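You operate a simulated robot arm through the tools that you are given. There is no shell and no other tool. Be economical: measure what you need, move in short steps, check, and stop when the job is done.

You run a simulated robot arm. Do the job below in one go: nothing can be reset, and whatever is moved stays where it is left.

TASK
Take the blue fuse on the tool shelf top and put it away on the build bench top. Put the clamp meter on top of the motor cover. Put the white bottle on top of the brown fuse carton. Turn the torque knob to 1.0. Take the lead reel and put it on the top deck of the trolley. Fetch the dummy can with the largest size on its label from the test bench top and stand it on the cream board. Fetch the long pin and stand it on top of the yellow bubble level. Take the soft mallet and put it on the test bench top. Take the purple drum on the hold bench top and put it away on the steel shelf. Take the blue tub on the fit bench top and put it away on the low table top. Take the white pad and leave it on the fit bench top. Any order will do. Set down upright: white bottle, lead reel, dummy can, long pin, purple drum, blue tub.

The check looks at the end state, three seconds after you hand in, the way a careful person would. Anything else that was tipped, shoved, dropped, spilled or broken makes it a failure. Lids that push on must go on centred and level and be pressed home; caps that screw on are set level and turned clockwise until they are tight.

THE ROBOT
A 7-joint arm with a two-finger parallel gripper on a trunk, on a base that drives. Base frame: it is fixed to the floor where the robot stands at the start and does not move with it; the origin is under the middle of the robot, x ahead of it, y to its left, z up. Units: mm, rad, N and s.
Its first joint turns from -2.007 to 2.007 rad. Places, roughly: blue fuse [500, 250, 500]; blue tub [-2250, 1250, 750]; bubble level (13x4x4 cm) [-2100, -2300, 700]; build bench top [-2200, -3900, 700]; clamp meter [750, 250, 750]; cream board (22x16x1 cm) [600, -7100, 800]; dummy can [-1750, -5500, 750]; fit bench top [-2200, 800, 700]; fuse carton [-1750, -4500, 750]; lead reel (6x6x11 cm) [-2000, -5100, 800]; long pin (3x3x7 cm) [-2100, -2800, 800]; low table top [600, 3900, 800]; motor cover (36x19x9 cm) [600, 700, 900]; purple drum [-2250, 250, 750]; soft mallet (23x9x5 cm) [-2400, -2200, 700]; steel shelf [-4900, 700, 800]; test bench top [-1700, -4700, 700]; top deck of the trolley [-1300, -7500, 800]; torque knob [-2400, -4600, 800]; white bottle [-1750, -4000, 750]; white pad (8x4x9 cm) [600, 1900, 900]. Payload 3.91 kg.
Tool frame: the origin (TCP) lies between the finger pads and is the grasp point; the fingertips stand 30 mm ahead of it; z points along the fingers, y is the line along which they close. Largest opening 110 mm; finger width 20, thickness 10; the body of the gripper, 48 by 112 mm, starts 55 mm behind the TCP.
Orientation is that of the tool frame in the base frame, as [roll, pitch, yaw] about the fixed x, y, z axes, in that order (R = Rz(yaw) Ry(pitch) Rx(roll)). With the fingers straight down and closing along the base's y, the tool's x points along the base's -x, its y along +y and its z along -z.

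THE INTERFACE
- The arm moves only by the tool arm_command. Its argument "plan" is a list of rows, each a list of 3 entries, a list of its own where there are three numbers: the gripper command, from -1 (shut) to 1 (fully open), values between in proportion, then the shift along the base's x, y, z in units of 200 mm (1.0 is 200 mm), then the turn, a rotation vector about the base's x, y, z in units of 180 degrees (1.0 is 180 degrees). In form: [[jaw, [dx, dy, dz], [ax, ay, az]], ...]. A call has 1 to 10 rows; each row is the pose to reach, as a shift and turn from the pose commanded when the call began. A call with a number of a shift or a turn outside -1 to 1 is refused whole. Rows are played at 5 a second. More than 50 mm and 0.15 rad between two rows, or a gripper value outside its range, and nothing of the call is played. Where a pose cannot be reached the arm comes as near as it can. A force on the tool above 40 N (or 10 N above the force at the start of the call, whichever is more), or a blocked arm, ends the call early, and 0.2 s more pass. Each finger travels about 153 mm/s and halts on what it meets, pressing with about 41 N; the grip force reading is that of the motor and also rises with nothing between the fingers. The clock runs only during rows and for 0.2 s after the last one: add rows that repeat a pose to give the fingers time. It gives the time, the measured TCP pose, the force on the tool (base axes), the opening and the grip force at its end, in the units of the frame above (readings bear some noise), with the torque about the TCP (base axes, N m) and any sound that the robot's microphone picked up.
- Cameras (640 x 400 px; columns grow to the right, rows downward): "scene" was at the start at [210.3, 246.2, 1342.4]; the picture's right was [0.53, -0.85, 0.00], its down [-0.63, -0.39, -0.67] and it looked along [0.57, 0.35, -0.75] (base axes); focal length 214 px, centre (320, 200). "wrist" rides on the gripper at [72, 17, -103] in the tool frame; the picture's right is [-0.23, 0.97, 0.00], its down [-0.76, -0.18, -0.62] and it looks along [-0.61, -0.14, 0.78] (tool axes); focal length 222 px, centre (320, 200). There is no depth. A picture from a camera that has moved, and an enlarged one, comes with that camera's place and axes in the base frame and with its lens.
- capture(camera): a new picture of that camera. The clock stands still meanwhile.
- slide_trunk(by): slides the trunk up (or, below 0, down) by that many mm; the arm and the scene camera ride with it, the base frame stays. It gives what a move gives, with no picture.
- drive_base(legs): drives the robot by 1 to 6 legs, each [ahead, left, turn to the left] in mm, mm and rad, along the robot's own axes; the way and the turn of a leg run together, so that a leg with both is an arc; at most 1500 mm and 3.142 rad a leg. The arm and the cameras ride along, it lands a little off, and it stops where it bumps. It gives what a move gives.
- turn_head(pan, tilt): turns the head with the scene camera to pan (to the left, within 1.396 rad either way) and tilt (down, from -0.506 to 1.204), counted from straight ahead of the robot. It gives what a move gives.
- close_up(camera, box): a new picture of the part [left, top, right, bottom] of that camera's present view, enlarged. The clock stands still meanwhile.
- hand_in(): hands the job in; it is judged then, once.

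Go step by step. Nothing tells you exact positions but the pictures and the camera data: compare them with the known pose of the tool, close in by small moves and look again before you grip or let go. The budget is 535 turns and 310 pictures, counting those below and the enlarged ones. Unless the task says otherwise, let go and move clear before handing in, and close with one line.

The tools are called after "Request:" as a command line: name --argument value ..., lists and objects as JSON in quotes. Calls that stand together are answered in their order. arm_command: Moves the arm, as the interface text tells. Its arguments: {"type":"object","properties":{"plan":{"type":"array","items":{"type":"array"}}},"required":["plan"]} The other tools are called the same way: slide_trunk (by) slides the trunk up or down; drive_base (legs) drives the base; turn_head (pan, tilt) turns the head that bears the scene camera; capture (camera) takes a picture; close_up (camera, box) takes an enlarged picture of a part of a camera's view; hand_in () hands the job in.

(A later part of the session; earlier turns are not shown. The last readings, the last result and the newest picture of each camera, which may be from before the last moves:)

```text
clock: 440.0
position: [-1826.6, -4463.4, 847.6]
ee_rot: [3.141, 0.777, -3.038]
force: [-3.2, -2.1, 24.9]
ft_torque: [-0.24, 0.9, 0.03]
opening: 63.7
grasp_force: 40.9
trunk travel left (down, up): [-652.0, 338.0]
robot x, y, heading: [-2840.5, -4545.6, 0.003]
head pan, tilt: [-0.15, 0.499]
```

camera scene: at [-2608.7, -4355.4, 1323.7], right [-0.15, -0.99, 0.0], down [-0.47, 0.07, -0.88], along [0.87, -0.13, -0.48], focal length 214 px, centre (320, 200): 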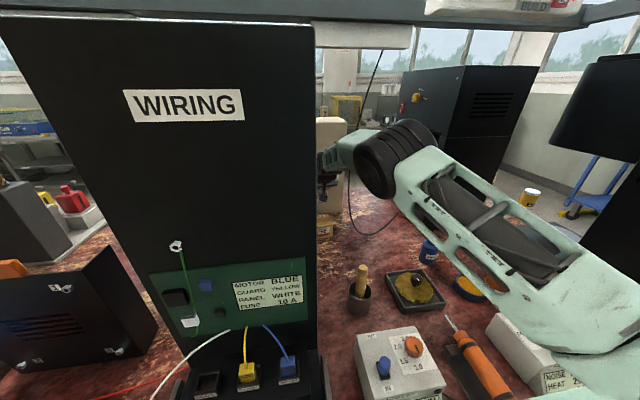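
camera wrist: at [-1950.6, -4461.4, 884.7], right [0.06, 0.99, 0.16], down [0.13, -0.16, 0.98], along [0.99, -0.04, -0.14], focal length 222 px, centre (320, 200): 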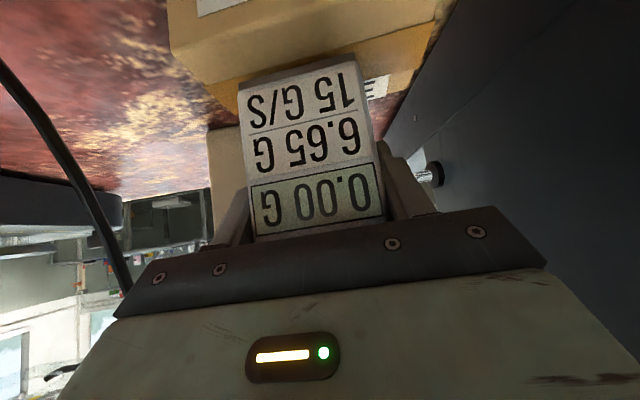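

Request:
arm_command --plan '[[0.3, [0, 0, 0.01], [0, 0, 0]], [0.5, [0, 0, 0.01], [0, 0, 0]], [0.6, [0, 0, 0.01], [0, 0, 0]], [0.6, [0, 0, 0.01], [0, 0, 0]]]'

Request:
arm_command --plan '[[0.6, [-0.12, -0.01, 0.12], [0, 0, 0]], [0.6, [-0.28, -0.02, 0.28], [0, 0, 0]], [0.6, [-0.44, -0.03, 0.4], [0, 0, 0]], [0.6, [-0.6, -0.1, 0.5], [0, 0, 0]], [0.6, [-0.78, -0.2, 0.55], [0, 0, 0]]]'

Request:
capture --camera "wrist"

```text
clock: 441.0
position: [-1826.4, -4465.1, 845.8]
ee_rot: [-3.14, 0.771, -3.035]
force: [-0.3, 0.9, 1.1]
ft_torque: [-0.01, 0.01, 0.02]
opening: 88.3
grasp_force: 0.1
trunk travel left (down, up): [-652.0, 338.0]
robot x, y, heading: [-2843.2, -4546.9, 0.009]
head pan, tilt: [-0.15, 0.499]
```

```text
clock: 442.2
position: [-1984.1, -4504.0, 954.6]
ee_rot: [-3.139, 0.769, -3.035]
force: [0.5, 0.1, -0.4]
ft_torque: [0.0, 0.0, 0.0]
opening: 88.1
grasp_force: 0.0
trunk travel left (down, up): [-652.0, 338.0]
robot x, y, heading: [-2843.8, -4549.2, 0.004]
head pan, tilt: [-0.15, 0.499]
```

```text
143 pictures are left
camera wrist: at [-2107.2, -4501.0, 978.3], right [0.06, 0.99, 0.16], down [0.13, -0.16, 0.98], along [0.99, -0.04, -0.14], focal length 222 px, centre (320, 200)
```

wrist: 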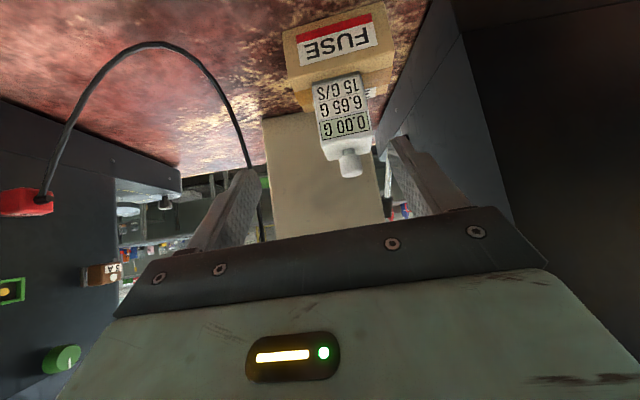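

Bottle stands on the carton. Next, the long pin and bubble level near y −2300…−2800.

Request:
drive_base --legs '[[-500, 0, 0]]'

Request:
arm_command --plan '[[0.6, [-0.2, 0, 0.1], [0, 0, 0]], [0.6, [-0.4, 0, 0.2], [0, 0, 0]], [0.6, [-0.6, 0, 0.3], [0, 0, 0]], [0.6, [-0.8, 0, 0.4], [0, 0, 0]]]'

Request:
drive_base --legs '[[0, 1300, 0], [0, 750, 0]]'

Request:
turn_head --pan 0.0 --tilt 0.5

Request:
capture --camera "scene"

```text
clock: 445.2
position: [-2479.6, -4508.0, 955.1]
ee_rot: [-3.14, 0.768, -3.037]
force: [0.0, 0.8, -0.1]
ft_torque: [-0.01, 0.01, 0.01]
opening: 87.9
grasp_force: 0.0
trunk travel left (down, up): [-652.0, 338.0]
robot x, y, heading: [-3334.4, -4545.3, 0.003]
head pan, tilt: [-0.15, 0.499]
```

```text
clock: 446.2
position: [-2639.1, -4507.6, 1033.5]
ee_rot: [-3.141, 0.768, -3.037]
force: [0.4, 0.9, -0.5]
ft_torque: [-0.02, 0.03, 0.01]
opening: 87.9
grasp_force: 0.1
trunk travel left (down, up): [-652.0, 338.0]
robot x, y, heading: [-3337.1, -4551.7, 0.003]
head pan, tilt: [-0.15, 0.499]
```

```text
clock: 456.4
position: [-2642.5, -2454.9, 1033.4]
ee_rot: [-3.141, 0.769, -3.035]
force: [-0.2, -0.3, 0.7]
ft_torque: [-0.02, -0.02, 0.01]
opening: 88.2
grasp_force: 0.1
trunk travel left (down, up): [-652.0, 338.0]
robot x, y, heading: [-3341.7, -2496.3, 0.002]
head pan, tilt: [-0.15, 0.499]
```

```text
clock: 457.1
position: [-2642.8, -2456.2, 1034.2]
ee_rot: [-3.14, 0.769, -3.037]
force: [0.0, 0.5, -0.3]
ft_torque: [0.0, -0.01, 0.03]
opening: 88.0
grasp_force: 0.0
trunk travel left (down, up): [-652.0, 338.0]
robot x, y, heading: [-3342.7, -2500.7, 0.006]
head pan, tilt: [0.0, 0.499]
```

```text
142 pictures are left
camera scene: at [-3108.1, -2291.3, 1323.7], right [0.0, -1.0, 0.0], down [-0.48, 0.0, -0.88], along [0.88, 0.0, -0.48], focal length 214 px, centre (320, 200)
```

scene: 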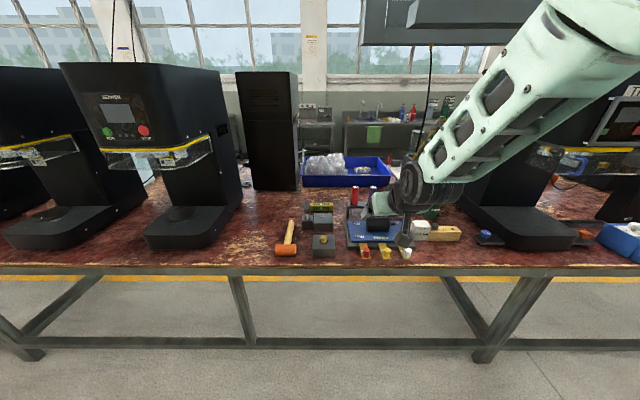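

Request:
drive_base --legs '[[0, 350, 0]]'

Request:
turn_head --pan -0.35 --tilt 0.5

Request:
close_up --camera "scene" --box '[220, 130, 480, 292]'

```text
clock: 459.3
position: [-2644.0, -2104.4, 1034.6]
ee_rot: [-3.141, 0.769, -3.037]
force: [-0.2, -0.3, -0.4]
ft_torque: [0.02, 0.01, 0.01]
opening: 88.3
grasp_force: 0.1
trunk travel left (down, up): [-652.0, 338.0]
robot x, y, heading: [-3341.7, -2148.9, 0.006]
head pan, tilt: [0.0, 0.499]
```

```text
clock: 460.2
position: [-2643.2, -2105.5, 1034.2]
ee_rot: [-3.141, 0.769, -3.037]
force: [0.2, -0.5, 0.3]
ft_torque: [-0.01, 0.03, 0.02]
opening: 88.1
grasp_force: 0.0
trunk travel left (down, up): [-652.0, 338.0]
robot x, y, heading: [-3340.8, -2142.4, -0.001]
head pan, tilt: [-0.351, 0.499]
```

```text
2.46 times, centred on (350, 211) of scene
camera zoom: at [-3114.2, -1971.6, 1323.7], right [-0.34, -0.94, 0.0], down [-0.45, 0.16, -0.88], along [0.83, -0.3, -0.48], focal length 528 px, centre (246, 173)
```

zoom: 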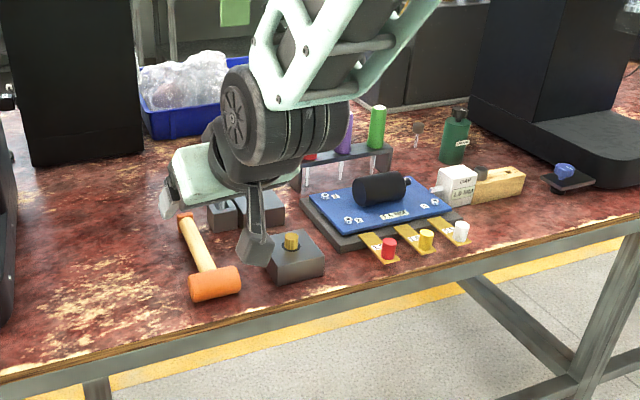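

Request:
drive_base --legs '[[0, -850, 0]]'

Request:
turn_head --pan 0.45 --tilt 0.5

Request:
capture --camera "scene"

Request:
close_up --camera "scene" --box '[180, 130, 440, 292]'

```text
clock: 464.6
position: [-2644.4, -2951.4, 1033.3]
ee_rot: [-3.14, 0.769, -3.043]
force: [-0.3, 0.7, 0.2]
ft_torque: [-0.01, 0.0, -0.02]
opening: 87.9
grasp_force: 0.1
trunk travel left (down, up): [-652.0, 338.0]
robot x, y, heading: [-3340.7, -2989.0, -0.005]
head pan, tilt: [-0.351, 0.499]
```

```text
clock: 465.8
position: [-2643.4, -2950.4, 1033.2]
ee_rot: [-3.139, 0.77, -3.043]
force: [0.0, 0.3, 0.2]
ft_torque: [0.01, 0.01, -0.03]
opening: 87.8
grasp_force: 0.0
trunk travel left (down, up): [-652.0, 338.0]
robot x, y, heading: [-3341.2, -2985.6, -0.003]
head pan, tilt: [0.45, 0.499]
```

```text
140 pictures are left
camera scene: at [-3116.9, -2745.4, 1323.7], right [0.43, -0.9, 0.0], down [-0.43, -0.21, -0.88], along [0.79, 0.38, -0.48], focal length 214 px, centre (320, 200)
```

scene: 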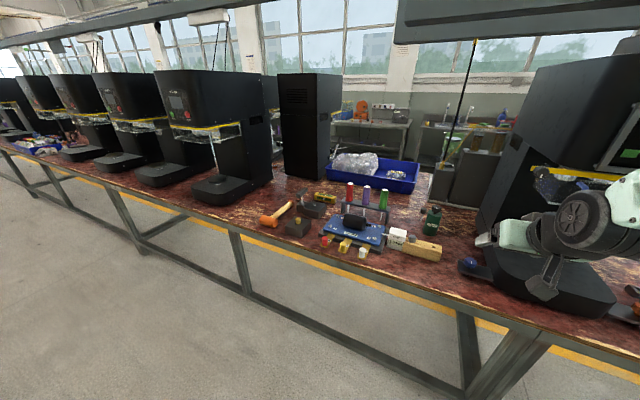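

```text
2.46 times, centred on (310, 211) of scene
camera zoom: at [-3116.9, -2745.4, 1323.7], right [0.43, -0.9, 0.0], down [-0.43, -0.21, -0.88], along [0.79, 0.38, -0.48], focal length 528 px, centre (345, 173)
```

zoom: 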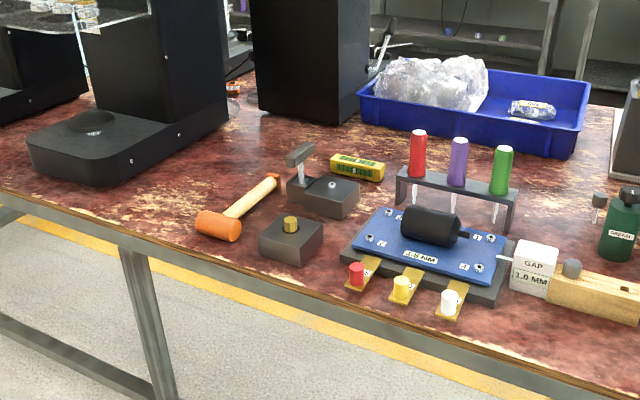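

Request:
close_up --camera "scene" --box '[390, 185, 470, 270]'

Request:
close_up --camera "scene" --box '[290, 180, 370, 230]'

```text
4.71 times, centred on (430, 228) of scene
camera zoom: at [-3116.9, -2745.4, 1323.7], right [0.43, -0.9, 0.0], down [-0.43, -0.21, -0.88], along [0.79, 0.38, -0.48], focal length 1009 px, centre (-198, 71)
```

zoom: 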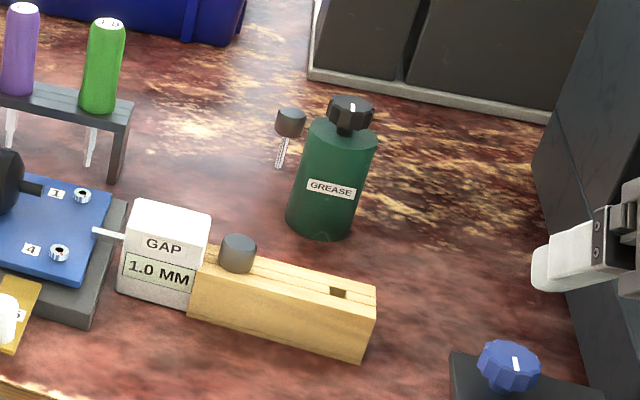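

```text
8.00 times, centred on (330, 205) of scene
camera zoom: at [-3116.9, -2745.4, 1323.7], right [0.43, -0.9, 0.0], down [-0.43, -0.21, -0.88], along [0.79, 0.38, -0.48], focal length 1716 px, centre (240, 160)
```

zoom: 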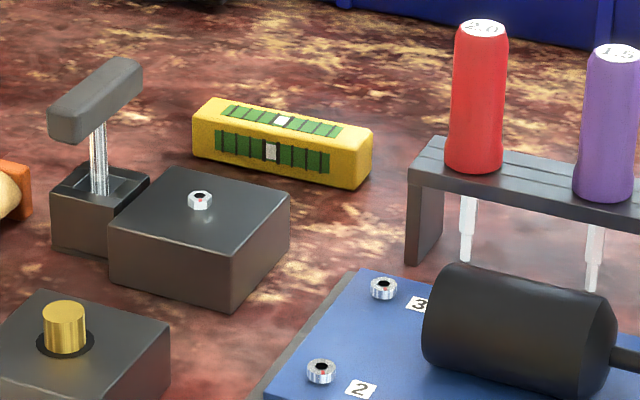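

The long pin stands at about (−2110, −2816), next to the GREASE bottle; the yellow level is at about (−2163, −2317). Making the tool vertical and moving over the pin.

Request:
arm_command --plan '[[0.2, [0, 0, 0], [-0.004, 0.041, 0]], [0.1, [0, 0, 0], [-0.008, 0.082, 0]], [0, [0, 0, 0], [-0.012, 0.123, 0]], [0, [0, 0, 0], [-0.016, 0.163, 0]], [0, [0, 0, 0], [-0.02, 0.204, 0]], [0, [0, 0, 0], [-0.024, 0.244, 0]]]'

Request:
arm_command --plan '[[0, [0, 0, 0], [0, 0, -0.031]], [0, [0, 0, 0], [0, 0, -0.031]]]'

Request:
drive_base --legs '[[0, 135, 0], [480, 0, 0]]'

Request:
turn_head --pan -0.1 --tilt 0.75

Request:
capture --camera "scene"

Request:
capture --camera "wrist"

```text
clock: 467.2
position: [-2645.3, -2951.7, 1034.7]
ee_rot: [3.141, -0.003, -3.042]
force: [-0.7, -0.2, 0.4]
ft_torque: [0.0, -0.02, -0.02]
opening: 54.9
grasp_force: 0.0
trunk travel left (down, up): [-652.0, 338.0]
robot x, y, heading: [-3344.7, -2986.7, -0.001]
head pan, tilt: [0.45, 0.499]
```

```text
clock: 467.8
position: [-2644.4, -2952.5, 1032.7]
ee_rot: [3.141, -0.003, -3.14]
force: [0.5, -0.7, 0.4]
ft_torque: [-0.02, -0.01, -0.02]
opening: 54.8
grasp_force: 0.1
trunk travel left (down, up): [-652.0, 338.0]
robot x, y, heading: [-3347.1, -2984.7, 0.002]
head pan, tilt: [0.45, 0.499]
```

```text
clock: 471.5
position: [-2164.4, -2817.2, 1033.5]
ee_rot: [3.141, -0.001, -3.138]
force: [-0.1, -0.1, -0.5]
ft_torque: [-0.03, 0.02, 0.02]
opening: 54.9
grasp_force: 0.0
trunk travel left (down, up): [-652.0, 338.0]
robot x, y, heading: [-2859.4, -2857.4, -0.001]
head pan, tilt: [0.45, 0.499]
```

```text
clock: 472.5
position: [-2163.0, -2816.7, 1033.5]
ee_rot: [3.141, -0.002, -3.139]
force: [-0.3, -0.5, -0.4]
ft_torque: [0.01, -0.02, 0.0]
opening: 55.3
grasp_force: 0.0
trunk travel left (down, up): [-652.0, 338.0]
robot x, y, heading: [-2859.9, -2853.5, -0.001]
head pan, tilt: [-0.099, 0.75]
```

```text
136 pictures are left
camera scene: at [-2635.9, -2658.4, 1301.8], right [-0.1, -0.99, 0.0], down [-0.68, 0.07, -0.73], along [0.73, -0.07, -0.68], focal length 214 px, centre (320, 200)
```

scene: 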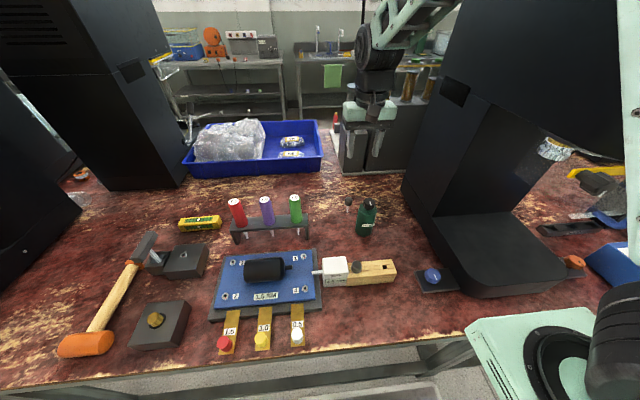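

```text
135 pictures are left
camera wrist: at [-2234.6, -2800.3, 1137.1], right [0.22, 0.97, 0.0], down [0.76, -0.18, 0.62], along [0.61, -0.14, -0.78], focal length 222 px, centre (320, 200)
```

wrist: 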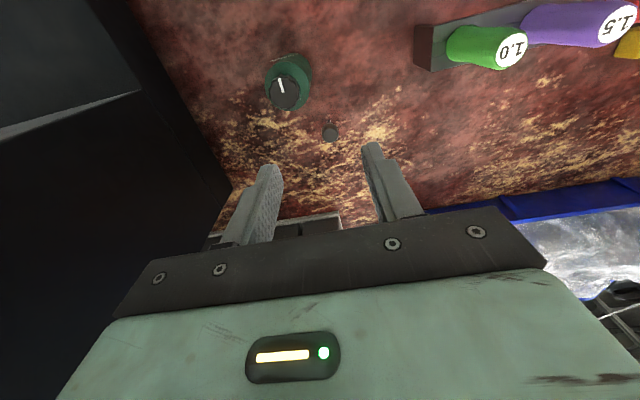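

Request:
arm_command --plan '[[0, [0.16, 0.01, -0.15], [0, 0, 0]], [0, [0.32, 0.02, -0.3], [0, 0, 0]], [0, [0.32, 0.02, -0.5], [0, 0, 0]], [0, [0.32, 0.02, -0.7], [0, 0, 0]], [0, [0.32, 0.02, -0.9], [0, 0, 0]], [0, [0.32, 0.02, -0.9], [0, 0, 0]]]'

Request:
capture --camera "wrist"

Request:
close_up --camera "scene" --box '[300, 120, 420, 250]'

```text
clock: 473.9
position: [-2097.9, -2813.0, 852.8]
ee_rot: [3.141, 0.0, -3.139]
force: [-0.4, 0.2, -0.2]
ft_torque: [0.01, 0.02, -0.02]
opening: 55.1
grasp_force: 0.1
trunk travel left (down, up): [-652.0, 338.0]
robot x, y, heading: [-2863.7, -2855.0, 0.004]
head pan, tilt: [-0.099, 0.75]
```

```text
134 pictures are left
camera wrist: at [-2169.7, -2796.5, 956.4], right [0.22, 0.97, 0.0], down [0.76, -0.18, 0.62], along [0.61, -0.14, -0.78], focal length 222 px, centre (320, 200)
```

wrist: 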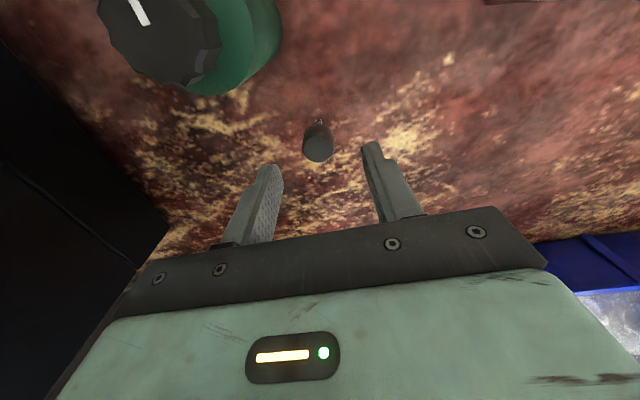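

```text
3.08 times, centred on (360, 185) of scene
camera zoom: at [-2636.0, -2658.5, 1301.8], right [-0.1, -0.99, 0.0], down [-0.68, 0.07, -0.73], along [0.73, -0.07, -0.68], focal length 660 px, centre (197, 246)
```

zoom: 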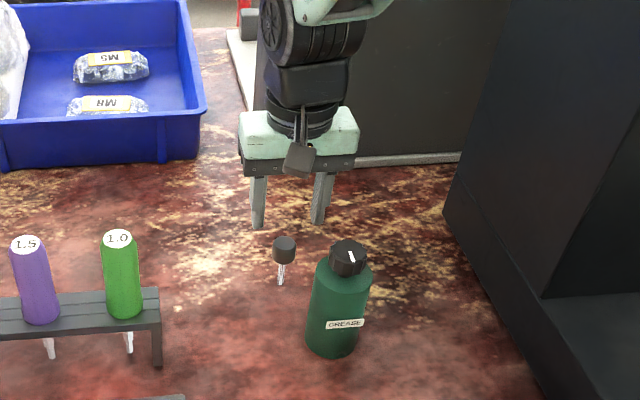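

Request:
arm_command --plan '[[0, [0.01, -0.01, -0.2], [0, 0, 0]], [0, [0.01, -0.01, -0.35], [0, 0, 0]], [0, [0.01, -0.01, -0.35], [0, 0, 0]]]'

Request:
capture --camera "wrist"

```text
clock: 474.7
position: [-2096.8, -2813.9, 783.8]
ee_rot: [-3.14, -0.001, -3.14]
force: [-1.0, -0.4, 0.0]
ft_torque: [-0.01, -0.01, 0.01]
opening: 55.0
grasp_force: 0.0
trunk travel left (down, up): [-652.0, 338.0]
robot x, y, heading: [-2863.2, -2850.7, -0.002]
head pan, tilt: [-0.099, 0.75]
```

```text
132 pictures are left
camera wrist: at [-2168.2, -2798.2, 887.5], right [0.22, 0.97, 0.0], down [0.76, -0.18, 0.62], along [0.61, -0.14, -0.78], focal length 222 px, centre (320, 200)
```

wrist: 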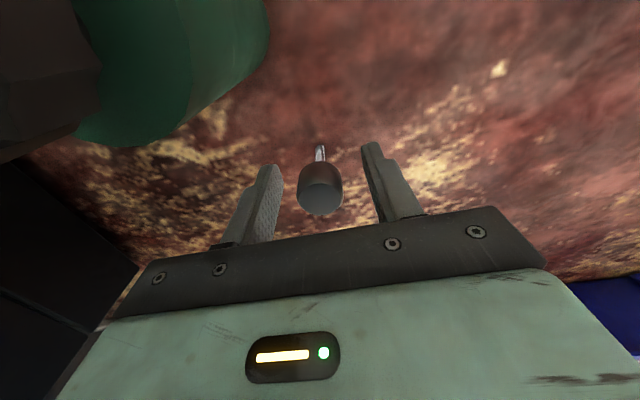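

Request:
arm_command --plan '[[-0.3, [0, 0, -0.02], [0, 0, 0]], [-0.6, [0, 0, -0.02], [0, 0, 0]], [-0.9, [0, 0, -0.02], [0, 0, 0]], [-1, [0, 0, -0.02], [0, 0, 0]], [-1, [0, 0, -0.02], [0, 0, 0]]]'

Request:
arm_command --plan '[[-1, [0, 0, 0.2], [0, 0, 0]], [-1, [0, 0, 0.4], [0, 0, 0]], [-1, [0, 0, 0.6], [0, 0, 0]], [-1, [0, 0, 0.8], [0, 0, 0]]]'

Request:
capture --camera "wrist"

Request:
close_up --camera "scene" --box '[300, 80, 420, 210]'

```text
clock: 475.9
position: [-2095.5, -2814.5, 781.5]
ee_rot: [3.141, -0.002, -3.137]
force: [0.0, 0.1, 0.4]
ft_torque: [0.02, -0.02, 0.01]
opening: 27.0
grasp_force: 41.2
trunk travel left (down, up): [-652.0, 338.0]
robot x, y, heading: [-2859.8, -2856.3, -0.003]
head pan, tilt: [-0.099, 0.75]
```

```text
clock: 476.9
position: [-2096.5, -2812.4, 941.0]
ee_rot: [-3.141, -0.002, -3.137]
force: [-0.1, -0.5, -0.4]
ft_torque: [0.0, 0.0, 0.0]
opening: 26.9
grasp_force: 40.6
trunk travel left (down, up): [-652.0, 338.0]
robot x, y, heading: [-2861.3, -2851.6, 0.003]
head pan, tilt: [-0.099, 0.75]
```

```text
131 pictures are left
camera wrist: at [-2168.2, -2796.3, 1043.5], right [0.22, 0.97, 0.0], down [0.76, -0.18, 0.62], along [0.61, -0.14, -0.78], focal length 222 px, centre (320, 200)
```

wrist: 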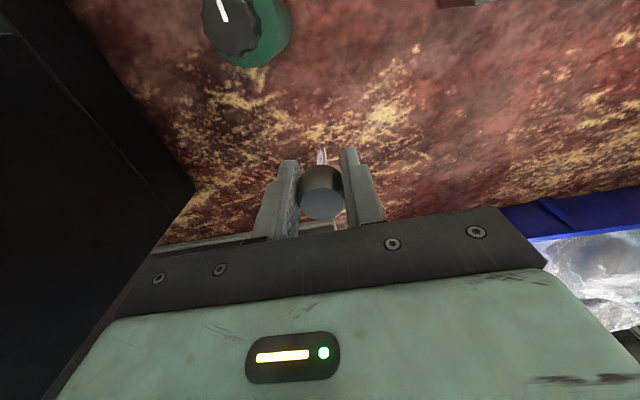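

```text
3.08 times, centred on (360, 145) of scene
camera zoom: at [-2635.6, -2658.4, 1301.6], right [-0.1, -0.99, 0.0], down [-0.68, 0.07, -0.73], along [0.73, -0.07, -0.68], focal length 660 px, centre (197, 369)
```

zoom: 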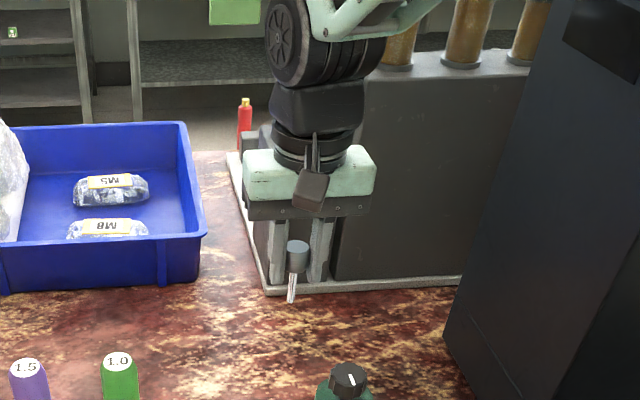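

Request:
slide_trunk --by 70

Request:
drive_base --legs '[[-60, 0, 0], [0, 495, 0]]'

Request:
capture --camera "wrist"

Request:
capture --camera "scene"

```text
clock: 478.0
position: [-2096.4, -2812.0, 1010.4]
ee_rot: [3.141, -0.003, -3.139]
force: [-0.4, -0.1, -0.7]
ft_torque: [-0.03, 0.0, 0.02]
opening: 26.8
grasp_force: 40.5
trunk travel left (down, up): [-722.0, 268.0]
robot x, y, heading: [-2861.3, -2858.0, -0.002]
head pan, tilt: [-0.099, 0.75]
```

```text
clock: 481.5
position: [-2154.5, -2322.9, 1010.7]
ee_rot: [-3.141, -0.003, -3.141]
force: [1.0, -0.4, 0.3]
ft_torque: [0.02, 0.02, -0.04]
opening: 26.8
grasp_force: 40.7
trunk travel left (down, up): [-722.0, 268.0]
robot x, y, heading: [-2919.5, -2358.8, -0.006]
head pan, tilt: [-0.099, 0.75]
```

```text
129 pictures are left
camera wrist: at [-2226.4, -2306.5, 1113.4], right [0.23, 0.97, 0.0], down [0.76, -0.18, 0.62], along [0.61, -0.14, -0.78], focal length 222 px, centre (320, 200)
```

wrist: 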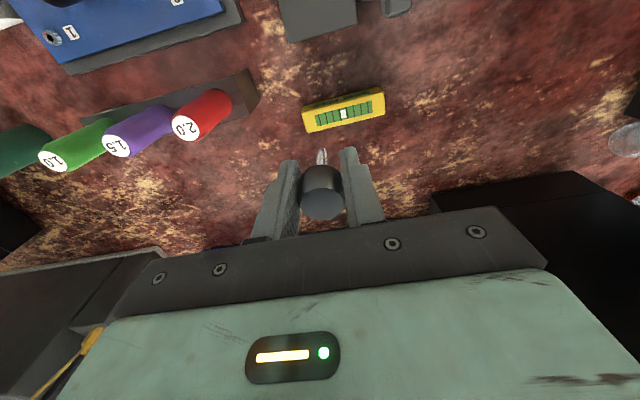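

```text
128 pictures are left
camera scene: at [-2693.6, -2166.9, 1371.7], right [-0.1, -0.99, 0.0], down [-0.68, 0.07, -0.73], along [0.73, -0.08, -0.68], focal length 214 px, centre (320, 200)
```

scene: 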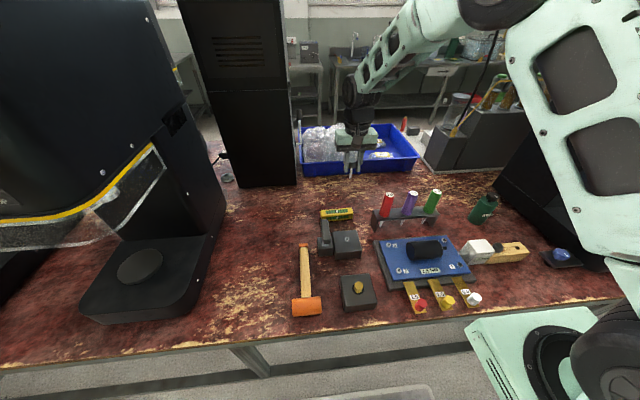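

Request:
close_up --camera "wrist" --box '[290, 75, 400, 145]'

Request:
close_up --camera "scene" --box '[300, 195, 370, 240]'

```text
5.71 times, centred on (345, 110) of wrist
camera zoom: at [-2226.4, -2306.5, 1113.4], right [0.23, 0.97, 0.0], down [0.76, -0.18, 0.62], along [0.61, -0.14, -0.78], focal length 1269 px, centre (177, 714)
```

zoom: 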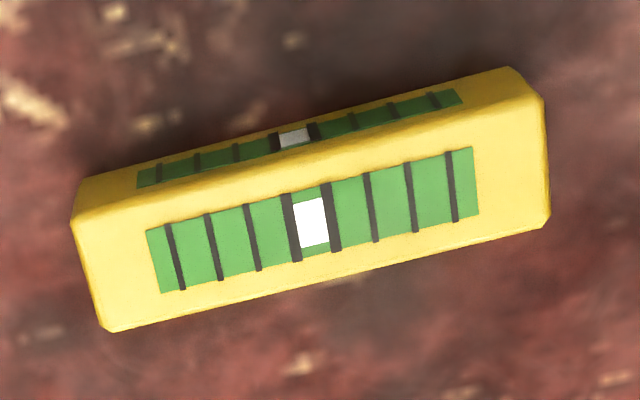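

```text
8.89 times, centred on (335, 218) of scene
camera zoom: at [-2693.6, -2166.9, 1371.7], right [-0.1, -0.99, 0.0], down [-0.68, 0.07, -0.73], along [0.73, -0.08, -0.68], focal length 1906 px, centre (187, 44)
```

zoom: 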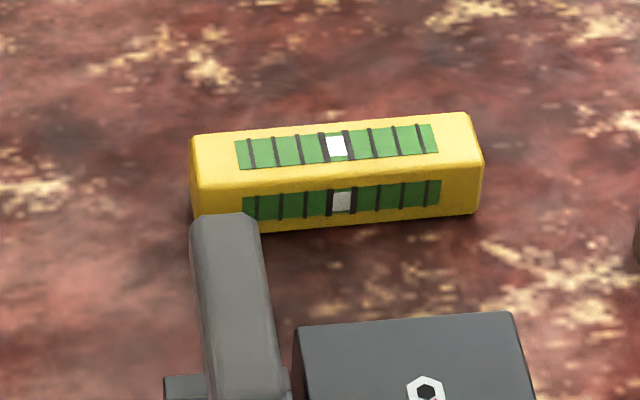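

Request:
arm_command --plan '[[-1, [0.1, 0.07, 0], [0, 0, 0]], [-1, [0.2, 0.135, 0], [0, 0, 0]], [-1, [0.2, 0.135, -0.2], [0, 0, 0]], [-1, [0.2, 0.135, -0.4], [0, 0, 0]], [-1, [0.2, 0.135, -0.6], [0, 0, 0]], [-1, [0.2, 0.135, -0.78], [0, 0, 0]], [-1, [0.2, 0.135, -0.78], [0, 0, 0]]]'

Request:
close_up --camera "wrist" --box '[250, 90, 400, 220]'

Request:
close_up --camera "scene" --box '[290, 130, 390, 240]'

```text
clock: 483.1
position: [-2115.1, -2294.4, 853.9]
ee_rot: [-3.14, 0.0, -3.141]
force: [-1.1, -0.6, 0.2]
ft_torque: [-0.02, 0.01, -0.03]
opening: 26.5
grasp_force: 40.8
trunk travel left (down, up): [-722.0, 268.0]
robot x, y, heading: [-2924.7, -2360.9, -0.001]
head pan, tilt: [-0.099, 0.75]
```

```text
3.08 times, centred on (325, 155) of wrist
camera zoom: at [-2186.7, -2278.7, 957.0], right [0.23, 0.97, 0.0], down [0.76, -0.18, 0.62], along [0.61, -0.14, -0.78], focal length 684 px, centre (305, 338)
```

zoom: 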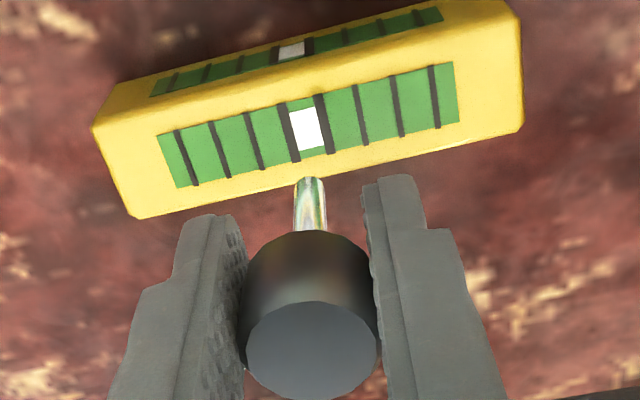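

```text
3.64 times, centred on (340, 185) of scene
camera zoom: at [-2693.6, -2167.0, 1371.7], right [-0.1, -0.99, 0.0], down [-0.68, 0.07, -0.73], along [0.73, -0.08, -0.68], focal length 780 px, centre (247, 254)
```

zoom: 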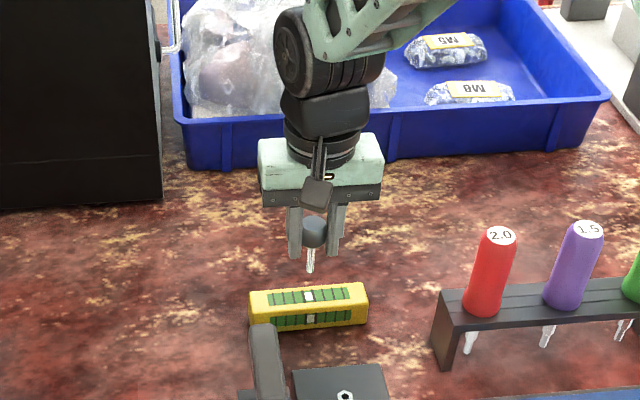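

Request:
arm_command --plan '[[-1, [0, 0, -0.08], [0, 0, 0]], [-1, [0, 0, -0.14], [0, 0, 0]], [-1, [0, 0, -0.14], [0, 0, 0]]]'

Request:
arm_command --plan '[[-1, [0, 0, -0.015], [0, 0, 0]], [-1, [0, 0, -0.015], [0, 0, 0]]]'

Request:
close_up --camera "wrist" --box '[250, 90, 400, 220]'

```text
clock: 483.9
position: [-2115.4, -2295.5, 826.6]
ee_rot: [3.141, -0.003, 3.141]
force: [-0.5, 0.5, -0.5]
ft_torque: [-0.03, -0.03, 0.04]
opening: 26.9
grasp_force: 41.1
trunk travel left (down, up): [-722.0, 268.0]
robot x, y, heading: [-2918.4, -2363.9, -0.003]
head pan, tilt: [-0.099, 0.75]
```

```text
clock: 484.5
position: [-2114.5, -2295.4, 823.9]
ee_rot: [-3.141, -0.002, -3.141]
force: [0.1, -0.8, 0.1]
ft_torque: [-0.01, -0.01, 0.02]
opening: 26.7
grasp_force: 41.6
trunk travel left (down, up): [-722.0, 268.0]
robot x, y, heading: [-2922.0, -2362.5, -0.001]
head pan, tilt: [-0.099, 0.75]
```

```text
3.08 times, centred on (325, 155) of wrist
camera zoom: at [-2186.4, -2279.3, 926.9], right [0.23, 0.97, 0.0], down [0.76, -0.18, 0.62], along [0.61, -0.14, -0.78], focal length 684 px, centre (305, 338)
```

zoom: 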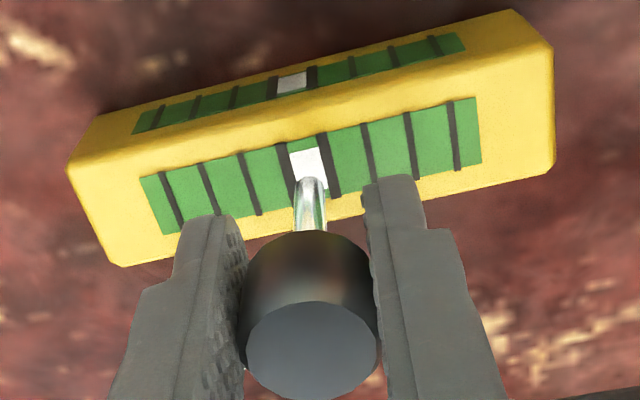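

Request:
arm_command --plan '[[-1, [0, 0, -0.015], [0, 0, 0]], [-1, [0, 0, -0.015], [0, 0, 0]]]'

Request:
arm_command --plan '[[-1, [0, 0, -0.015], [0, 0, 0]], [-1, [0, 0, -0.015], [0, 0, 0]]]'

Request:
arm_command --plan '[[-1, [0, 0, -0.01], [0, 0, 0]], [-1, [0, 0, -0.01], [0, 0, 0]]]'

```text
clock: 485.1
position: [-2113.9, -2294.8, 820.7]
ee_rot: [-3.141, -0.002, -3.141]
force: [-0.3, -0.9, -0.6]
ft_torque: [0.02, 0.0, -0.03]
opening: 26.4
grasp_force: 41.4
trunk travel left (down, up): [-722.0, 268.0]
robot x, y, heading: [-2920.9, -2362.2, -0.006]
head pan, tilt: [-0.099, 0.75]
```

```text
clock: 485.7
position: [-2113.3, -2295.5, 816.5]
ee_rot: [-3.141, -0.001, -3.141]
force: [1.0, -0.4, -0.2]
ft_torque: [-0.01, 0.05, 0.0]
opening: 26.8
grasp_force: 40.8
trunk travel left (down, up): [-722.0, 268.0]
robot x, y, heading: [-2920.2, -2365.4, -0.003]
head pan, tilt: [-0.099, 0.75]
```

```text
clock: 486.3
position: [-2115.2, -2296.2, 815.8]
ee_rot: [-3.141, 0.001, -3.141]
force: [-2.4, -1.0, 7.7]
ft_torque: [-0.02, 0.04, 0.03]
opening: 27.0
grasp_force: 41.0
trunk travel left (down, up): [-722.0, 268.0]
robot x, y, heading: [-2920.3, -2362.2, -0.007]
head pan, tilt: [-0.099, 0.75]
```

Request:
arm_command --plan '[[-0.4, [0, 0, 0], [0, 0, 0]], [-0.2, [0, 0, 0], [0, 0, 0]], [0, [0, 0, 0], [0, 0, 0]], [0, [0, 0, 0], [0, 0, 0]], [0, [0, 0, 0.2], [0, 0, 0]], [0, [0, 0, 0.4], [0, 0, 0]], [0, [0, 0, 0.6], [0, 0, 0]], [0, [0, 0, 0.8], [0, 0, 0]]]'

Request:
capture --camera "wrist"

Request:
close_up --camera "scene" --box '[290, 130, 390, 240]'

```text
clock: 488.1
position: [-2114.9, -2296.1, 974.6]
ee_rot: [-3.141, -0.002, -3.141]
force: [0.8, -0.8, 0.1]
ft_torque: [0.02, 0.01, 0.02]
opening: 55.1
grasp_force: 0.2
trunk travel left (down, up): [-722.0, 268.0]
robot x, y, heading: [-2919.8, -2362.3, -0.006]
head pan, tilt: [-0.099, 0.75]
```

```text
122 pictures are left
camera wrist: at [-2186.9, -2279.8, 1078.4], right [0.23, 0.97, 0.0], down [0.76, -0.18, 0.62], along [0.61, -0.14, -0.78], focal length 222 px, centre (320, 200)
```

wrist: 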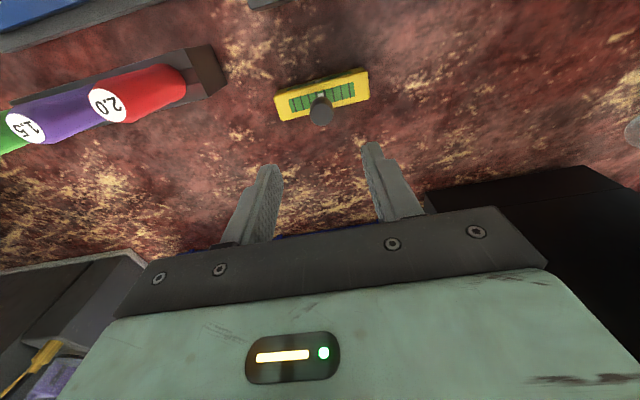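

```text
3.64 times, centred on (340, 185) of scene
camera zoom: at [-2693.3, -2166.9, 1371.6], right [-0.1, -0.99, 0.0], down [-0.68, 0.07, -0.73], along [0.73, -0.08, -0.68], focal length 780 px, centre (247, 254)
```

zoom: 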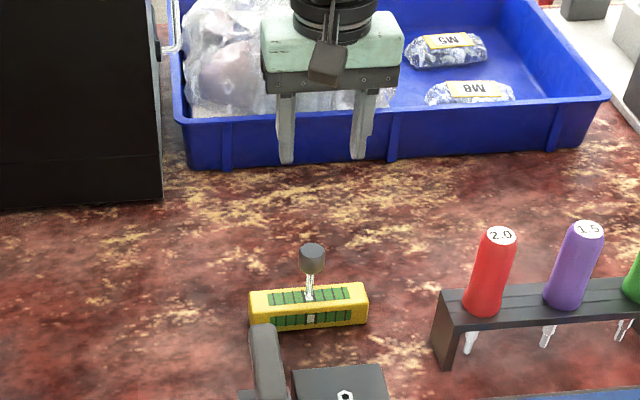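

Pin stands on the level. Next the mallet, at about (−2400, −2156), handle along x.

Request:
drive_base --legs '[[-210, 0, 0], [0, 140, 0]]'

Request:
arm_command --plan '[[-0.1, [-0.2, 0, -0.1], [0, 0, 0]], [-0.1, [-0.4, 0, -0.2], [0, 0, 0]]]'

Request:
capture --camera "wrist"

Request:
capture --camera "scene"

```text
clock: 490.6
position: [-2324.3, -2154.2, 975.2]
ee_rot: [3.141, -0.001, -3.139]
force: [0.0, 0.4, 0.0]
ft_torque: [0.0, 0.02, -0.02]
opening: 54.6
grasp_force: 0.1
trunk travel left (down, up): [-722.0, 268.0]
robot x, y, heading: [-3128.5, -2224.7, -0.003]
head pan, tilt: [-0.099, 0.75]
```

```text
clock: 491.2
position: [-2404.2, -2155.2, 934.3]
ee_rot: [3.141, 0.0, -3.14]
force: [0.6, 0.0, 0.2]
ft_torque: [0.01, -0.01, 0.01]
opening: 49.7
grasp_force: 0.1
trunk travel left (down, up): [-722.0, 268.0]
robot x, y, heading: [-3131.0, -2220.7, -0.002]
head pan, tilt: [-0.099, 0.75]
```

```text
120 pictures are left
camera wrist: at [-2475.9, -2139.3, 1038.6], right [0.23, 0.97, 0.0], down [0.76, -0.18, 0.62], along [0.61, -0.14, -0.78], focal length 222 px, centre (320, 200)
```

wrist: 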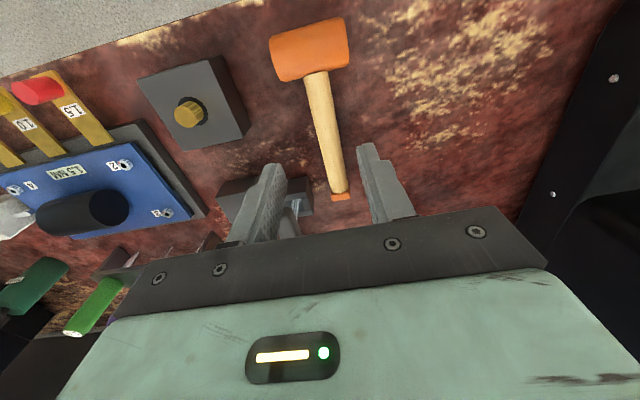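

```text
119 pictures are left
camera scene: at [-2902.6, -2026.1, 1371.7], right [-0.1, -0.99, 0.0], down [-0.68, 0.07, -0.73], along [0.73, -0.08, -0.68], focal length 214 px, centre (320, 200)
```

scene: 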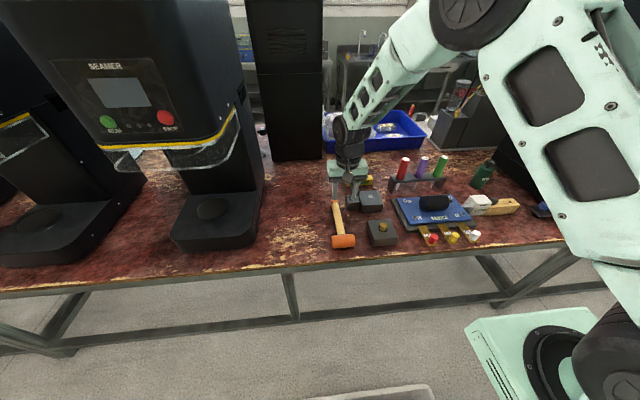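

Request:
arm_command --plan '[[-0.1, [-0.04, 0.01, -0.2], [0, 0, 0]], [-0.1, [-0.04, 0.01, -0.4], [0, 0, 0]], [-0.1, [-0.04, 0.01, -0.6], [0, 0, 0]], [-0.1, [-0.04, 0.01, -0.75], [0, 0, 0]], [-0.1, [-0.04, 0.01, -0.83], [0, 0, 0]], [-0.1, [-0.04, 0.01, -0.83], [0, 0, 0]]]'

Request:
capture --camera "wrist"

```text
clock: 492.6
position: [-2412.9, -2152.1, 768.7]
ee_rot: [3.14, 0.0, -3.139]
force: [0.0, 0.2, -0.3]
ft_torque: [-0.01, -0.01, 0.0]
opening: 49.7
grasp_force: 0.1
trunk travel left (down, up): [-722.0, 268.0]
robot x, y, heading: [-3127.6, -2216.5, -0.004]
head pan, tilt: [-0.099, 0.75]
```

```text
118 pictures are left
camera wrist: at [-2483.5, -2136.3, 871.7], right [0.23, 0.97, 0.0], down [0.76, -0.18, 0.62], along [0.61, -0.14, -0.78], focal length 222 px, centre (320, 200)
```

wrist: 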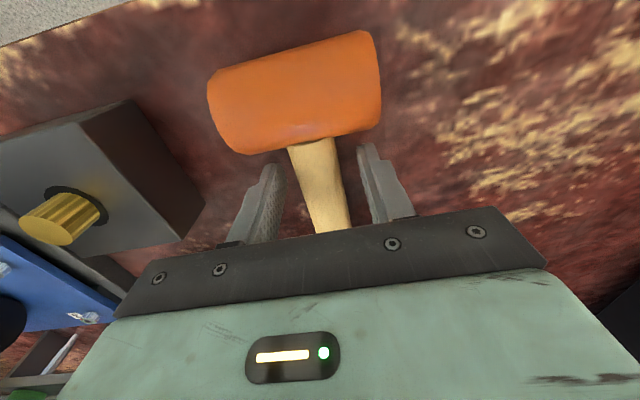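

Request:
arm_command --plan '[[-0.4, [0, 0, -0.02], [0, 0, 0]], [-0.7, [0, 0, -0.02], [0, 0, 0]], [-1, [0, 0, -0.02], [0, 0, 0]], [-1, [0, 0, -0.02], [0, 0, 0]], [-1, [0, 0, -0.02], [0, 0, 0]]]'

Request:
arm_command --plan '[[-1, [0, 0, 0.2], [0, 0, 0]], [-1, [0, 0, 0.4], [0, 0, 0]], [-1, [0, 0, 0.6], [0, 0, 0]], [-1, [0, 0, 0.8], [0, 0, 0]]]'

Request:
capture --camera "wrist"

```text
clock: 493.8
position: [-2411.4, -2153.0, 765.0]
ee_rot: [3.141, 0.0, -3.14]
force: [1.1, -5.0, 8.5]
ft_torque: [-0.13, 0.01, -0.09]
opening: 29.5
grasp_force: 40.9
trunk travel left (down, up): [-722.0, 268.0]
robot x, y, heading: [-3127.9, -2221.5, -0.004]
head pan, tilt: [-0.099, 0.75]
```

```text
clock: 494.8
position: [-2411.2, -2152.5, 924.2]
ee_rot: [3.141, -0.003, -3.139]
force: [0.2, -0.2, -5.0]
ft_torque: [0.01, 0.09, 0.02]
opening: 29.2
grasp_force: 41.1
trunk travel left (down, up): [-722.0, 268.0]
robot x, y, heading: [-3132.3, -2219.1, -0.001]
head pan, tilt: [-0.099, 0.75]
```

```text
117 pictures are left
camera wrist: at [-2482.8, -2136.6, 1028.1], right [0.23, 0.97, 0.0], down [0.76, -0.18, 0.62], along [0.6, -0.14, -0.78], focal length 222 px, centre (320, 200)
```

wrist: 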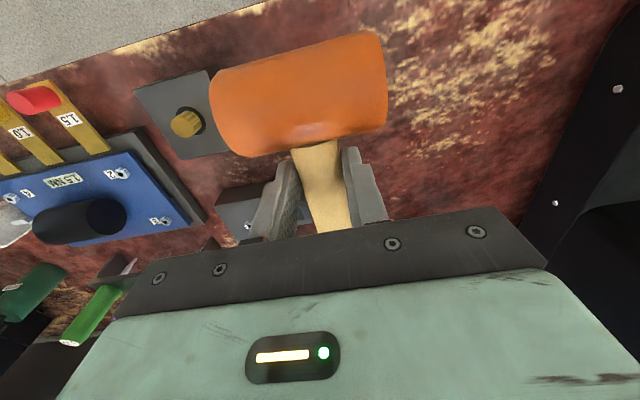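

Mallet held. Carrying it around to the TEST bench front.

Request:
arm_command --plan '[[-1, [-0.2, 0, 0.1], [0, 0, 0]], [-1, [-0.4, 0, 0.2], [0, 0, 0]], [-1, [-0.6, 0, 0.3], [0, 0, 0]]]'

Request:
drive_base --legs '[[-200, 0, 0], [0, -1450, 0], [0, -1450, 0], [0, -1330, 0], [0, 0, 1.571], [0, 0, 1.571]]'

Request:
drive_base --legs '[[-1400, 0, 0], [-1430, 0, 0], [0, -1400, 0], [0, -360, 0]]'

Request:
turn_head --pan 0.0 --tilt 0.6

Request:
capture --camera "scene"

```text
clock: 495.6
position: [-2531.9, -2151.4, 985.1]
ee_rot: [3.142, -0.002, -3.14]
force: [0.7, 0.5, -4.9]
ft_torque: [-0.02, 0.09, -0.01]
opening: 29.2
grasp_force: 41.0
trunk travel left (down, up): [-722.0, 268.0]
robot x, y, heading: [-3128.3, -2222.8, -0.001]
head pan, tilt: [-0.099, 0.75]
```

```text
clock: 524.7
position: [-3935.1, -6516.5, 985.5]
ee_rot: [-3.141, -0.002, 0.021]
force: [-0.3, 0.2, -4.6]
ft_torque: [0.01, -0.11, 0.01]
opening: 29.2
grasp_force: 41.1
trunk travel left (down, up): [-722.0, 268.0]
robot x, y, heading: [-3337.1, -6438.3, -3.126]
head pan, tilt: [-0.099, 0.75]
```

```text
clock: 547.0
position: [-1106.1, -4708.2, 985.2]
ee_rot: [3.14, -0.002, 0.004]
force: [0.7, -0.3, -3.6]
ft_torque: [0.0, -0.12, 0.01]
opening: 29.2
grasp_force: 41.3
trunk travel left (down, up): [-722.0, 268.0]
robot x, y, heading: [-510.8, -4636.7, 3.145]
head pan, tilt: [-0.099, 0.75]
```

```text
clock: 547.6
position: [-1105.9, -4708.1, 985.0]
ee_rot: [3.141, -0.002, 0.004]
force: [0.6, 0.6, -5.0]
ft_torque: [-0.02, -0.1, -0.01]
opening: 29.3
grasp_force: 40.9
trunk travel left (down, up): [-722.0, 268.0]
robot x, y, heading: [-512.0, -4633.3, 3.141]
head pan, tilt: [0.0, 0.6]
```

```text
116 pictures are left
camera scene: at [-738.1, -4842.8, 1384.5], right [0.0, 1.0, 0.0], down [0.57, 0.0, -0.82], along [-0.82, 0.0, -0.57], focal length 214 px, centre (320, 200)
```

scene: 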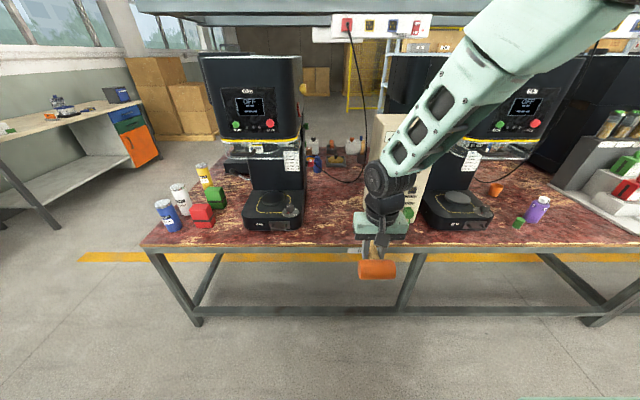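

Request:
drive_base --legs '[[0, 45, 0], [340, 0, 0]]'

Request:
slide_trunk --by -170

Request:
capture --camera "scene"

Request:
capture --camera "wrist"

```text
clock: 550.4
position: [-1447.3, -4748.9, 985.2]
ee_rot: [-3.141, -0.002, -0.001]
force: [-0.6, 1.2, -4.4]
ft_torque: [0.01, -0.09, 0.01]
opening: 29.4
grasp_force: 41.5
trunk travel left (down, up): [-722.0, 268.0]
robot x, y, heading: [-850.9, -4683.5, 3.134]
head pan, tilt: [0.0, 0.6]
```

```text
clock: 552.3
position: [-1447.0, -4748.2, 815.5]
ee_rot: [3.14, -0.003, -0.003]
force: [-0.6, 0.1, -4.2]
ft_torque: [-0.04, -0.13, -0.01]
opening: 29.2
grasp_force: 41.1
trunk travel left (down, up): [-552.0, 438.0]
robot x, y, heading: [-847.3, -4682.4, 3.132]
head pan, tilt: [0.0, 0.6]
```

```text
115 pictures are left
camera scene: at [-1079.4, -4885.4, 1214.6], right [0.01, 1.0, 0.0], down [0.57, 0.0, -0.82], along [-0.82, 0.01, -0.57], focal length 214 px, centre (320, 200)
```

scene: 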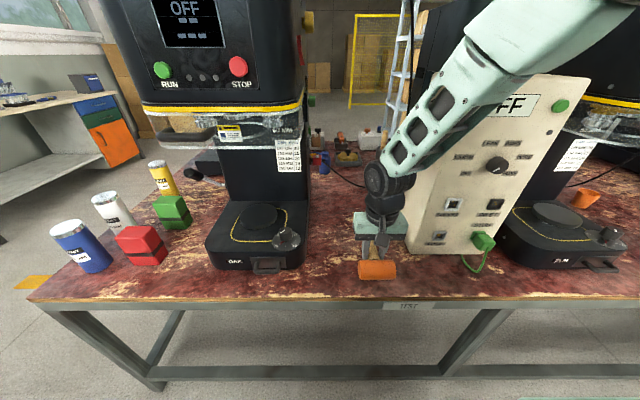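

```text
114 pictures are left
camera wrist: at [-1374.0, -4767.0, 918.7], right [-0.23, -0.97, 0.0], down [-0.76, 0.18, 0.62], along [-0.61, 0.14, -0.78], focal length 222 px, centre (320, 200)
```

wrist: 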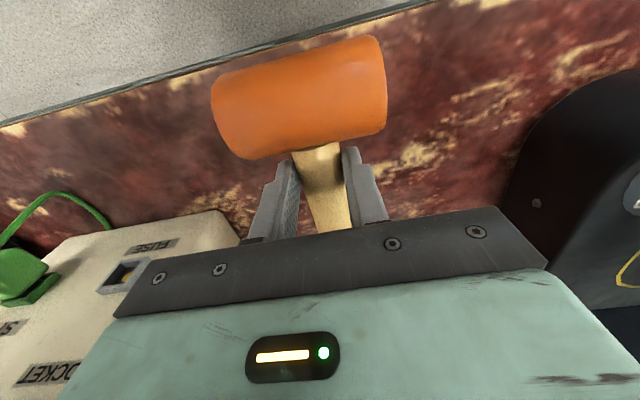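

Request:
arm_command --plan '[[-1, [0, 0, -0.12], [0, 0, 0]], [-1, [0, 0, -0.22], [0, 0, 0]], [-1, [0, 0, -0.22], [0, 0, 0]]]'

Request:
arm_command --plan '[[-1, [0, 0, -0.03], [0, 0, 0]], [-1, [0, 0, -0.03], [0, 0, 0]]]'

```text
clock: 553.1
position: [-1446.7, -4749.8, 770.6]
ee_rot: [-3.141, -0.002, -0.002]
force: [-0.4, 0.4, -4.1]
ft_torque: [-0.01, -0.09, -0.05]
opening: 29.5
grasp_force: 40.9
trunk travel left (down, up): [-552.0, 438.0]
robot x, y, heading: [-850.5, -4684.0, 3.133]
head pan, tilt: [0.0, 0.6]
```

```text
clock: 553.7
position: [-1446.7, -4749.0, 764.5]
ee_rot: [3.141, 0.0, -0.002]
force: [3.9, -0.1, 4.7]
ft_torque: [-0.03, 1.23, -0.08]
opening: 29.2
grasp_force: 41.1
trunk travel left (down, up): [-552.0, 438.0]
robot x, y, heading: [-848.2, -4681.1, 3.134]
head pan, tilt: [0.0, 0.6]
```

Request:
arm_command --plan '[[-0.5, [0, 0, -0.005], [0, 0, 0]], [-0.3, [0, 0, -0.005], [0, 0, 0]], [-0.1, [0, 0, -0.005], [0, 0, 0]], [-0.1, [0, 0, -0.005], [0, 0, 0]], [-0.1, [0, 0, 0.2], [0, 0, 0]], [-0.1, [0, 0, 0.4], [0, 0, 0]], [-0.1, [0, 0, 0.6], [0, 0, 0]], [-0.1, [0, 0, 0.8], [0, 0, 0]], [-0.1, [0, 0, 1.0], [0, 0, 0]]]'

Request:
capture --camera "wrist"

```text
clock: 555.7
position: [-1446.4, -4750.1, 964.8]
ee_rot: [3.141, -0.003, -0.003]
force: [0.1, 0.8, -0.1]
ft_torque: [0.03, 0.0, 0.01]
opening: 49.6
grasp_force: 0.1
trunk travel left (down, up): [-552.0, 438.0]
robot x, y, heading: [-848.6, -4680.6, 3.134]
head pan, tilt: [0.0, 0.6]
```

```text
113 pictures are left
camera wrist: at [-1373.2, -4768.0, 1068.0], right [-0.23, -0.97, 0.0], down [-0.76, 0.18, 0.62], along [-0.61, 0.14, -0.78], focal length 222 px, centre (320, 200)
```

wrist: 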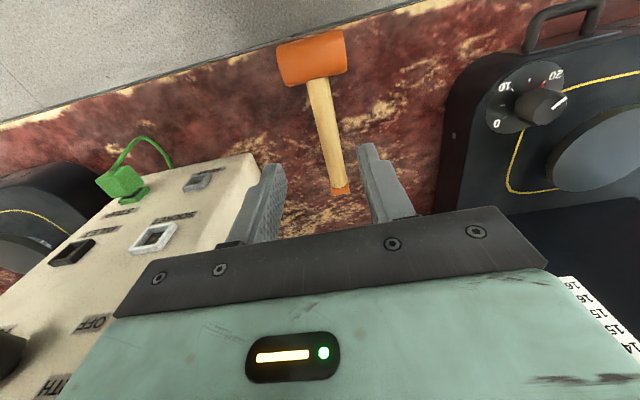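

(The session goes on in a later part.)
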